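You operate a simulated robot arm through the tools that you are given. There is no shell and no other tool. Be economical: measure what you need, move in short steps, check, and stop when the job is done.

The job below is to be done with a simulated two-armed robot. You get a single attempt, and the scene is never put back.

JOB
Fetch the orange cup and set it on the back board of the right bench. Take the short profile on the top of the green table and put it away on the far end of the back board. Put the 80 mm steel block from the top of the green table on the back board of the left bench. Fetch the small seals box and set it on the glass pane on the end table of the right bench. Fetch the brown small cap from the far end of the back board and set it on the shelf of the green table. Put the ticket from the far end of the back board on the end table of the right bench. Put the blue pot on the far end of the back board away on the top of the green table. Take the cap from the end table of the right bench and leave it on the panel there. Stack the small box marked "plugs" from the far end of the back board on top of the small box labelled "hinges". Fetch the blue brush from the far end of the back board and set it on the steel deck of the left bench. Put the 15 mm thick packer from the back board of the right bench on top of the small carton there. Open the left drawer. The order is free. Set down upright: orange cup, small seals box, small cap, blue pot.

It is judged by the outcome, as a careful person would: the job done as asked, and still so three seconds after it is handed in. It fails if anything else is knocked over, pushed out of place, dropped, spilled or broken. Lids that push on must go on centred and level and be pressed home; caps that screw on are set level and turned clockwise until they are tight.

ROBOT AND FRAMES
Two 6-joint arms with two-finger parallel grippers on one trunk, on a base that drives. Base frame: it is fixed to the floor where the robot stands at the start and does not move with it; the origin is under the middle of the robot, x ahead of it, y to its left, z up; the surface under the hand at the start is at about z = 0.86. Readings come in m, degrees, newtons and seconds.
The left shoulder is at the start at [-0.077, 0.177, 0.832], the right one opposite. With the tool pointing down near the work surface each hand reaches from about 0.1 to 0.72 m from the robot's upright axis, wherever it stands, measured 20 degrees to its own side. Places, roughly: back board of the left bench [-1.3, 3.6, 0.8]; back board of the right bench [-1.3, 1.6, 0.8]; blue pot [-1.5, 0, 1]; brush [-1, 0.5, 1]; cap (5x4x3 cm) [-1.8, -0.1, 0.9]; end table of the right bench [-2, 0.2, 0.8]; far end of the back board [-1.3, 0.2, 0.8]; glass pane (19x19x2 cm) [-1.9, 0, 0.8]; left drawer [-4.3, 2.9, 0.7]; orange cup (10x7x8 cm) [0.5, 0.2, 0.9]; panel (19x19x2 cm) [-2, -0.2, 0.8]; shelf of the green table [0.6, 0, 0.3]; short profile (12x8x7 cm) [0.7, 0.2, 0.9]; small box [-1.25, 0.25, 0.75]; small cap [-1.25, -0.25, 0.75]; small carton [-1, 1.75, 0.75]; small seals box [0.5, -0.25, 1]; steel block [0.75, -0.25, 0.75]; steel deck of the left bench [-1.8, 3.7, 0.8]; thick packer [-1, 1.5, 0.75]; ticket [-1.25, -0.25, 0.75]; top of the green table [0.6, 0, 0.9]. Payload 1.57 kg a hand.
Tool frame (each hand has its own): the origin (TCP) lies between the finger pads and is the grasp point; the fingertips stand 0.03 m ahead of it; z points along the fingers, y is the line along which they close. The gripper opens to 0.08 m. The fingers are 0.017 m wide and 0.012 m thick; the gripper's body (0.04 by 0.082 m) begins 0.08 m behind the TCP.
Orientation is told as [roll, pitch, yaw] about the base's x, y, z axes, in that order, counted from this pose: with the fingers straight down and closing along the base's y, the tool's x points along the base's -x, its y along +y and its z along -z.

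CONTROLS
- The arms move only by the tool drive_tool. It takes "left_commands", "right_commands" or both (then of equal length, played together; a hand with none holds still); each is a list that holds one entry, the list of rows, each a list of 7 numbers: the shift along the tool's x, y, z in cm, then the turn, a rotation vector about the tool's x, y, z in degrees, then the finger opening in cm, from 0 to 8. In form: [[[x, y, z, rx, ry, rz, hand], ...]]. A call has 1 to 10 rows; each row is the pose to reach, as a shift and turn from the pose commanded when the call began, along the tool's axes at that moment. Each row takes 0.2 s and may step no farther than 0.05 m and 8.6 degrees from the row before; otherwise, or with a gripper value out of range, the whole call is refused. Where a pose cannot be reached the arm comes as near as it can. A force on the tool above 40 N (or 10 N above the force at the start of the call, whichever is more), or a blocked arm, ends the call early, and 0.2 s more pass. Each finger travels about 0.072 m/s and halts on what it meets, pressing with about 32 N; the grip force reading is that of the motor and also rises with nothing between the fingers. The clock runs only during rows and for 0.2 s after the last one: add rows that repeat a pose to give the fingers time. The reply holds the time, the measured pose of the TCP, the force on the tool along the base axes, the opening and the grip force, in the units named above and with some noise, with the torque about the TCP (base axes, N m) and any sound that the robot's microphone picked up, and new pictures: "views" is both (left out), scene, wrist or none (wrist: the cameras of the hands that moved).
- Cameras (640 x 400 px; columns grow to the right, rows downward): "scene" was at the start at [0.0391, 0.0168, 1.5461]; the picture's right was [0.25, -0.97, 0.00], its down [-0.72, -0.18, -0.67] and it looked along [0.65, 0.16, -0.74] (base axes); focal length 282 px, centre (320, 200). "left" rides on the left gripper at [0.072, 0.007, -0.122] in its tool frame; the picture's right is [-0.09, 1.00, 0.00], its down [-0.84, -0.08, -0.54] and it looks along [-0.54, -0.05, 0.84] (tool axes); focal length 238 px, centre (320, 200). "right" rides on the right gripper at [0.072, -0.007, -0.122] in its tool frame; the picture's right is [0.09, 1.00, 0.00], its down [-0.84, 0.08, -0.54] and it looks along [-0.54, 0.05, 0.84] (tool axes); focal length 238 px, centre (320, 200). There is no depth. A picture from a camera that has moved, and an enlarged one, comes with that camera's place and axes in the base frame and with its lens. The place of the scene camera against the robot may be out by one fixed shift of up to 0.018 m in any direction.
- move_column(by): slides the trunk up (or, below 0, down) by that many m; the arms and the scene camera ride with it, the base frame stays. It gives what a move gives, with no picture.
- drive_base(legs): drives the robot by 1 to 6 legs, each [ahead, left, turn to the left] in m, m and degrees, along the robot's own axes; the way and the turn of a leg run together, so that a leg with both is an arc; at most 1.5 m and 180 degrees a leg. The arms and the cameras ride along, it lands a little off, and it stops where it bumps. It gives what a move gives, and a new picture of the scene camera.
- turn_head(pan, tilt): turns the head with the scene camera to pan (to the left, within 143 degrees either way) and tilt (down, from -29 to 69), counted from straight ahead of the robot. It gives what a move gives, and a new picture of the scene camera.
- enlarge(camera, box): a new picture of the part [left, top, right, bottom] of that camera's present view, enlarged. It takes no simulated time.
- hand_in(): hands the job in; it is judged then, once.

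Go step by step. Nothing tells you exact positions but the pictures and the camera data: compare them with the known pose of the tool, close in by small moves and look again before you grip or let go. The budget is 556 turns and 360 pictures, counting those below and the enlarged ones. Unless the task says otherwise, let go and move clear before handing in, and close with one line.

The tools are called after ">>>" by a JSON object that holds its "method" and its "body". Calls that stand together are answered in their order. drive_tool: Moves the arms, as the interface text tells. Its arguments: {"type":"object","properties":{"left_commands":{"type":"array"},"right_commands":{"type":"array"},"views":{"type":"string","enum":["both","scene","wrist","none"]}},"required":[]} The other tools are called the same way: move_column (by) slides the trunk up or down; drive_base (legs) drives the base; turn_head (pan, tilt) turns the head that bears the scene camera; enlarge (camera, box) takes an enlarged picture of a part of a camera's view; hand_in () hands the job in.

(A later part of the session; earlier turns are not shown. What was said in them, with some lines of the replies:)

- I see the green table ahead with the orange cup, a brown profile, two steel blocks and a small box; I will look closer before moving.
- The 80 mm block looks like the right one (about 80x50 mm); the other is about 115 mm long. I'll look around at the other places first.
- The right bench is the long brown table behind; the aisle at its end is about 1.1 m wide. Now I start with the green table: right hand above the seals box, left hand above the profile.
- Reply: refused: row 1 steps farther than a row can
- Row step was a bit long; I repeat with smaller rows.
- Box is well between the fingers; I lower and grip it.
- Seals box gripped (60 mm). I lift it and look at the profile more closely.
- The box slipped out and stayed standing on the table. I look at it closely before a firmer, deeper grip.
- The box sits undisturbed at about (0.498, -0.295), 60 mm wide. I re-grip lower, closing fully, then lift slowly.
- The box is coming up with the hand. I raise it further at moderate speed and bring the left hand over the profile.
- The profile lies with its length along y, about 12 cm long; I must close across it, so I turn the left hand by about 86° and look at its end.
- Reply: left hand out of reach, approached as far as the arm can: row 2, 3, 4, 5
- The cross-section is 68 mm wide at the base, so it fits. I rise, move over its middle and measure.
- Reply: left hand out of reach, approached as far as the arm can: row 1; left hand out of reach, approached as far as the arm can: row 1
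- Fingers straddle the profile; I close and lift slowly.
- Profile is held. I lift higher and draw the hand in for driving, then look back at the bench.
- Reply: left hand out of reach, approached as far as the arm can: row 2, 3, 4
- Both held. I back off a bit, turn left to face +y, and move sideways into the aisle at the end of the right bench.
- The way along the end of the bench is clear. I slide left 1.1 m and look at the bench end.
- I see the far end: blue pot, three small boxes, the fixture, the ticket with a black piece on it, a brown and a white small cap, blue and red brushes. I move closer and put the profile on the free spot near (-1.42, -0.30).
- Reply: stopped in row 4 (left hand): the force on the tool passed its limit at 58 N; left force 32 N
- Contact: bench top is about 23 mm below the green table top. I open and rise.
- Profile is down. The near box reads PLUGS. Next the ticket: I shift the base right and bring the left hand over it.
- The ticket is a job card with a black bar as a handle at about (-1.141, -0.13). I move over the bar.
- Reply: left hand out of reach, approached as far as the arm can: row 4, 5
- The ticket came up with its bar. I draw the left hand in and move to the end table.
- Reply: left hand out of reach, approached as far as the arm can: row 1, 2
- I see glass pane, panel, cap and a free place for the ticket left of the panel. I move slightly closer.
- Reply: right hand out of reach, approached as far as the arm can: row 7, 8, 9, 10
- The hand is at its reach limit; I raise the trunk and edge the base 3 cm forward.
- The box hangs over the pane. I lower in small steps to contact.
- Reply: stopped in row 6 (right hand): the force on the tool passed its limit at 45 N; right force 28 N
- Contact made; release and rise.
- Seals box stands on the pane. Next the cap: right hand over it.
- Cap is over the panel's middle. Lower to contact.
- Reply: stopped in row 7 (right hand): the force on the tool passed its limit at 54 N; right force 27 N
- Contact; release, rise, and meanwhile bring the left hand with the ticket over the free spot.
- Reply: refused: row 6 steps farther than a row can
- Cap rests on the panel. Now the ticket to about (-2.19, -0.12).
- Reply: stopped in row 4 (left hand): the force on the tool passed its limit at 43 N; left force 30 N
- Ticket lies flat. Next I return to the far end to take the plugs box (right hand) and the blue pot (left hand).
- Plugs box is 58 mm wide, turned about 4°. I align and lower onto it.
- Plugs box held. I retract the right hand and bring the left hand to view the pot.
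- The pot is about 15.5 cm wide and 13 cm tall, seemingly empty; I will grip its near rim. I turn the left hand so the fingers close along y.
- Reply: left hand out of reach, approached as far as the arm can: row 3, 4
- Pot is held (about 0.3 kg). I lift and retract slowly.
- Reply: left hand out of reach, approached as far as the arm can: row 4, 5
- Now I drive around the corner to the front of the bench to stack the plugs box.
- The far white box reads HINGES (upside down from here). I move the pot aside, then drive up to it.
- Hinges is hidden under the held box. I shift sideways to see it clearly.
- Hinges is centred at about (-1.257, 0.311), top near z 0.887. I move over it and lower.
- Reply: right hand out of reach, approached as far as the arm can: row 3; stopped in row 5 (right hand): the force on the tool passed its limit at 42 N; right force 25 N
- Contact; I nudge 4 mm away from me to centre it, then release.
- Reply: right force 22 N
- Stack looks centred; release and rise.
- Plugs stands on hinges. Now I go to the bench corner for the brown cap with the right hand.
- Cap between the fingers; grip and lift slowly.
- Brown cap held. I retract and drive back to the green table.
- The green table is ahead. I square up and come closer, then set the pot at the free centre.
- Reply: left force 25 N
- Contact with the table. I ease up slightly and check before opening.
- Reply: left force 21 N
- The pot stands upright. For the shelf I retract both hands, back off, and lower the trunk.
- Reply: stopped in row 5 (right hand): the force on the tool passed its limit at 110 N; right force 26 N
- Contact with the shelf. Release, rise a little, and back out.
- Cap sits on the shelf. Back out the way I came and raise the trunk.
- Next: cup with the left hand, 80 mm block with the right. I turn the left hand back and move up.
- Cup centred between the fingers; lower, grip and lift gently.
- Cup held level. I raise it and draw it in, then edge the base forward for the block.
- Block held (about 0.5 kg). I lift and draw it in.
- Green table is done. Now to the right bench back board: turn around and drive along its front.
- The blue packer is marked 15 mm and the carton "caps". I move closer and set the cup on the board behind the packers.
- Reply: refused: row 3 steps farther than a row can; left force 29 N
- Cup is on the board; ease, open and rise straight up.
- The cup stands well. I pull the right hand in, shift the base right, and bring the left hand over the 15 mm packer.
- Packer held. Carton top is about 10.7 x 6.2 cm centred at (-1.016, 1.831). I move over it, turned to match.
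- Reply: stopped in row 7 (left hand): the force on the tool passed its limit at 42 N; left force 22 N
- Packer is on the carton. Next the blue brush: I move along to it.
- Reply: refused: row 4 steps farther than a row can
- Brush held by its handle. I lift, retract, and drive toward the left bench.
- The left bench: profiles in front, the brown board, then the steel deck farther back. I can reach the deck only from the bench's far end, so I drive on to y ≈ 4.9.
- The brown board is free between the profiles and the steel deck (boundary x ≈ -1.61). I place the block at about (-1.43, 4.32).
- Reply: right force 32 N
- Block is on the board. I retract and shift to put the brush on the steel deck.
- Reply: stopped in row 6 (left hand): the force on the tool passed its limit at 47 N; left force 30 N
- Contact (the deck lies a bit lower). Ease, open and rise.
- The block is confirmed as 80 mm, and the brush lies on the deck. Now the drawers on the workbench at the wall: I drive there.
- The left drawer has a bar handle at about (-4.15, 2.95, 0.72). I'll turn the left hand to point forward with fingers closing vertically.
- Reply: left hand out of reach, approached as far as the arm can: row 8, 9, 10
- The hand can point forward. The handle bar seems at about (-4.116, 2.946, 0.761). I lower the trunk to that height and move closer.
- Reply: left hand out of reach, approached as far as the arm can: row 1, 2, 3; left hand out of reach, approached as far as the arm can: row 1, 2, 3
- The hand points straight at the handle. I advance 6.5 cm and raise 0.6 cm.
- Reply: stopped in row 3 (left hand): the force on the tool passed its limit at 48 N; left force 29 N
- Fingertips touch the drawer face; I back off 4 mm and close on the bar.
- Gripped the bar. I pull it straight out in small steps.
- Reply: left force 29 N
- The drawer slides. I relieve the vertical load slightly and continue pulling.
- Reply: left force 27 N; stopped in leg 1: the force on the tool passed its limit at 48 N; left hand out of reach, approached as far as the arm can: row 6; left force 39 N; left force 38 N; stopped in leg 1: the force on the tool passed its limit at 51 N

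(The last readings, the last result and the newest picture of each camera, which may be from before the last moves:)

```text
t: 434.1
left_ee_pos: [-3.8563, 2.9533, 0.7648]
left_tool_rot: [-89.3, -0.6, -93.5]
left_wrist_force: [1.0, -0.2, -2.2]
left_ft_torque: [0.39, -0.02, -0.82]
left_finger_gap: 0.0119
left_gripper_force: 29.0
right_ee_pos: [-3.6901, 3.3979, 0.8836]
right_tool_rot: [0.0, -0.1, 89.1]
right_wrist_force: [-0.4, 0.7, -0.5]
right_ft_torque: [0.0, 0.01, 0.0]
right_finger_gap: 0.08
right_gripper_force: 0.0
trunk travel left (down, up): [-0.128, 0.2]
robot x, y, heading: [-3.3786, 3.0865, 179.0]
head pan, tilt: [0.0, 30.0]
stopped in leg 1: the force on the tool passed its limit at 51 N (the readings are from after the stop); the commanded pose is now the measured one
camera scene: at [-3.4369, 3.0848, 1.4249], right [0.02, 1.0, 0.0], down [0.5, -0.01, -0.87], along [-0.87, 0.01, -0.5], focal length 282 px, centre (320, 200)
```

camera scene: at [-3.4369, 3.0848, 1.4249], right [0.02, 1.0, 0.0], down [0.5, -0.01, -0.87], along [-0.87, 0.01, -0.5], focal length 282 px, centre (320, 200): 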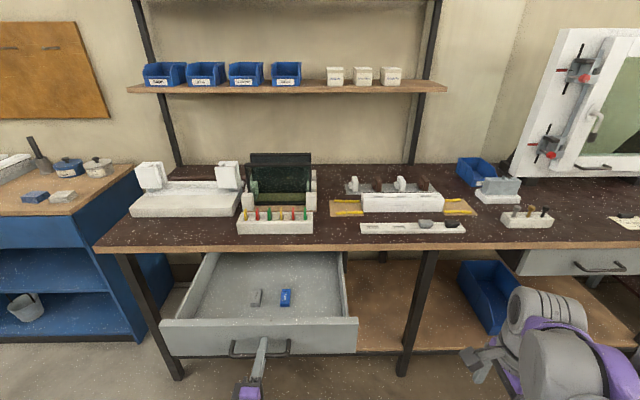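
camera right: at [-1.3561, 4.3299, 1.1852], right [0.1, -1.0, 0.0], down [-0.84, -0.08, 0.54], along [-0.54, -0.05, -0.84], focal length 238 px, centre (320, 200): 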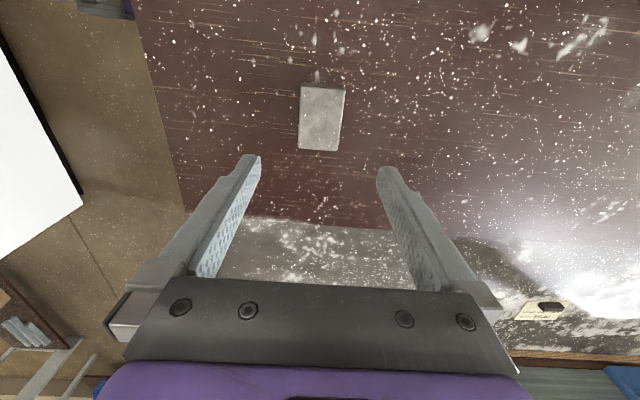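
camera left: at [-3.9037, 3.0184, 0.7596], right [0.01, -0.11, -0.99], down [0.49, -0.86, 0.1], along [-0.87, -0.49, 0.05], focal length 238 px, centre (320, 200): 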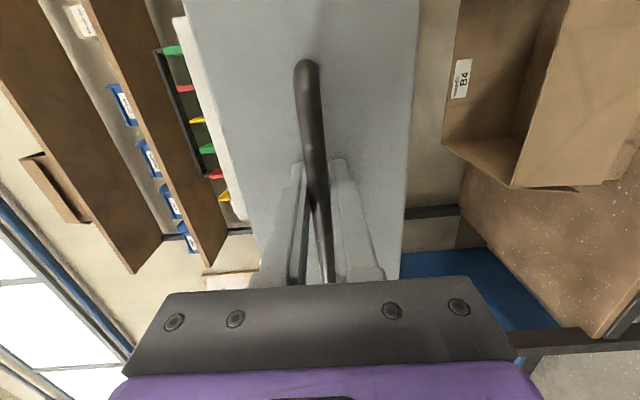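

>>> {"method": "drive_base", "body": {"legs": [[-0.05, 0, 0]]}}

```text
t: 435.0
left_ee_pos: [-3.808, 2.9532, 0.7662]
left_tool_rot: [-89.4, -0.7, -93.3]
left_wrist_force: [0.1, 9.0, -4.8]
left_ft_torque: [0.42, 0.02, 0.31]
left_finger_gap: 0.0115
left_gripper_force: 29.3
right_ee_pos: [-3.6416, 3.3986, 0.8817]
right_tool_rot: [0.0, 0.1, 89.0]
right_wrist_force: [-0.2, 0.6, -0.2]
right_ft_torque: [-0.05, 0.0, -0.01]
right_finger_gap: 0.08
right_gripper_force: 0.1
trunk travel left (down, up): [-0.128, 0.2]
robot x, y, heading: [-3.3297, 3.0834, 179.2]
head pan, tilt: [0.0, 30.0]
camera scene: at [-3.3876, 3.0852, 1.4247], right [0.02, 1.0, 0.0], down [0.5, -0.01, -0.87], along [-0.87, 0.01, -0.5], focal length 282 px, centre (320, 200)
```

scene: 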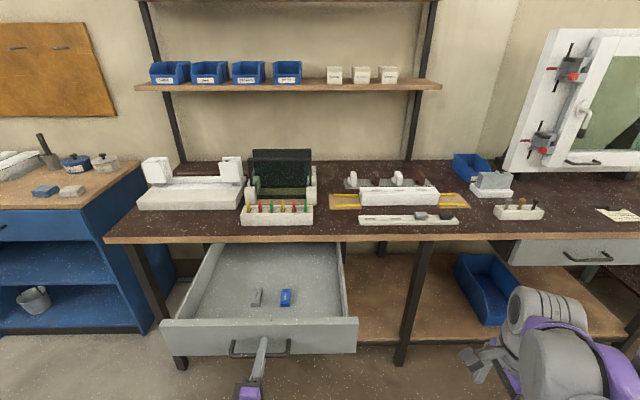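

>>> {"method": "drive_base", "body": {"legs": [[-0.05, 0, 0]]}}

```text
t: 436.0
left_ee_pos: [-3.7696, 2.9518, 0.7657]
left_tool_rot: [-89.6, -0.6, -93.5]
left_wrist_force: [0.6, -0.5, 2.1]
left_ft_torque: [0.4, -0.03, -0.35]
left_finger_gap: 0.0117
left_gripper_force: 29.2
right_ee_pos: [-3.6014, 3.3964, 0.882]
right_tool_rot: [0.0, 0.2, 88.9]
right_wrist_force: [0.5, 1.1, 0.6]
right_ft_torque: [0.0, -0.01, -0.01]
right_finger_gap: 0.0799
right_gripper_force: 0.0
trunk travel left (down, up): [-0.128, 0.2]
robot x, y, heading: [-3.2874, 3.0889, 178.8]
head pan, tilt: [0.0, 30.0]
stopped in leg 1: the force on the tool passed its limit at 96 N (the readings are from after the stop); the commanded pose is now the measured one
camera scene: at [-3.3478, 3.0838, 1.4247], right [0.02, 1.0, 0.0], down [0.5, -0.01, -0.87], along [-0.87, 0.02, -0.5], focal length 282 px, centre (320, 200)
```

scene: 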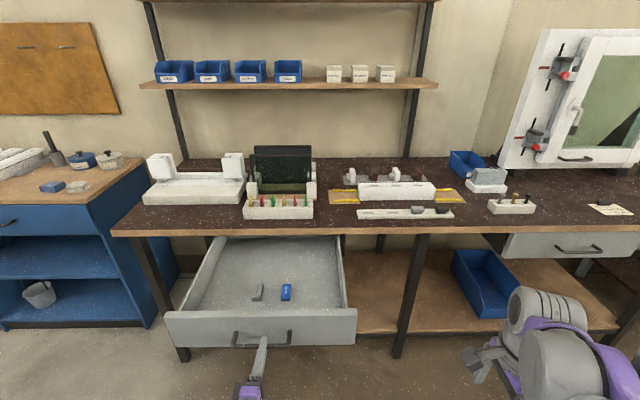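

That was the end stop: the drawer is fully open. I open the fingers and back away.

>>> {"method": "drive_tool", "body": {"left_commands": [[[0, 0, 0, 0, 0, 0, 3], [0, 0, 0, 0, 0, 0, 5], [0, 0, 0, 0, 0, 0, 5]]], "views": "none"}}

>>> {"method": "drive_base", "body": {"legs": [[-0.2, 0, 0]]}}

```text
t: 436.8
left_ee_pos: [-3.7691, 2.9529, 0.7655]
left_tool_rot: [-89.5, -0.6, -93.5]
left_wrist_force: [0.8, -1.0, -0.5]
left_ft_torque: [-0.01, -0.01, -0.01]
left_finger_gap: 0.0502
left_gripper_force: 0.1
right_ee_pos: [-3.6019, 3.396, 0.8827]
right_tool_rot: [0.0, 0.1, 89.0]
right_wrist_force: [-0.4, 0.0, 0.0]
right_ft_torque: [0.0, 0.03, -0.03]
right_finger_gap: 0.0798
right_gripper_force: 0.1
trunk travel left (down, up): [-0.128, 0.2]
robot x, y, heading: [-3.2926, 3.0832, 179.1]
head pan, tilt: [0.0, 30.0]
```

```text
t: 438.4
left_ee_pos: [-3.571, 2.9497, 0.7652]
left_tool_rot: [-89.5, -0.6, -93.5]
left_wrist_force: [0.7, -0.4, -0.1]
left_ft_torque: [-0.02, 0.01, 0.01]
left_finger_gap: 0.05
left_gripper_force: 0.1
right_ee_pos: [-3.4015, 3.3939, 0.8813]
right_tool_rot: [-0.1, 0.1, 88.9]
right_wrist_force: [0.7, -0.5, -0.2]
right_ft_torque: [-0.01, 0.0, 0.0]
right_finger_gap: 0.0798
right_gripper_force: 0.0
trunk travel left (down, up): [-0.128, 0.2]
robot x, y, heading: [-3.0902, 3.0824, 179.0]
head pan, tilt: [0.0, 30.0]
camera scene: at [-3.1486, 3.0803, 1.4248], right [0.02, 1.0, 0.0], down [0.5, -0.01, -0.87], along [-0.87, 0.02, -0.5], focal length 282 px, centre (320, 200)
```

scene: 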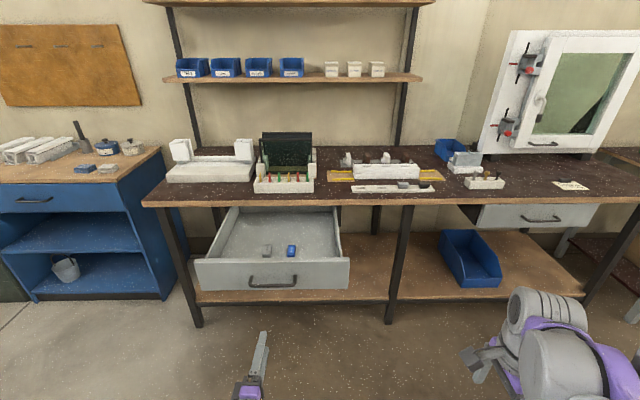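

All twelve parts are done: the drawer is fully open, both hands are clear, and everything was set down as I saw it. I hand in now.

>>> {"method": "hand_in", "body": {}}

```text
The job is handed in.
```

I finished all twelve items and handed the job in, with nothing seen knocked over or out of place; the first grip on the seals box slipped, but it stayed upright and went onto the pane on the second try.
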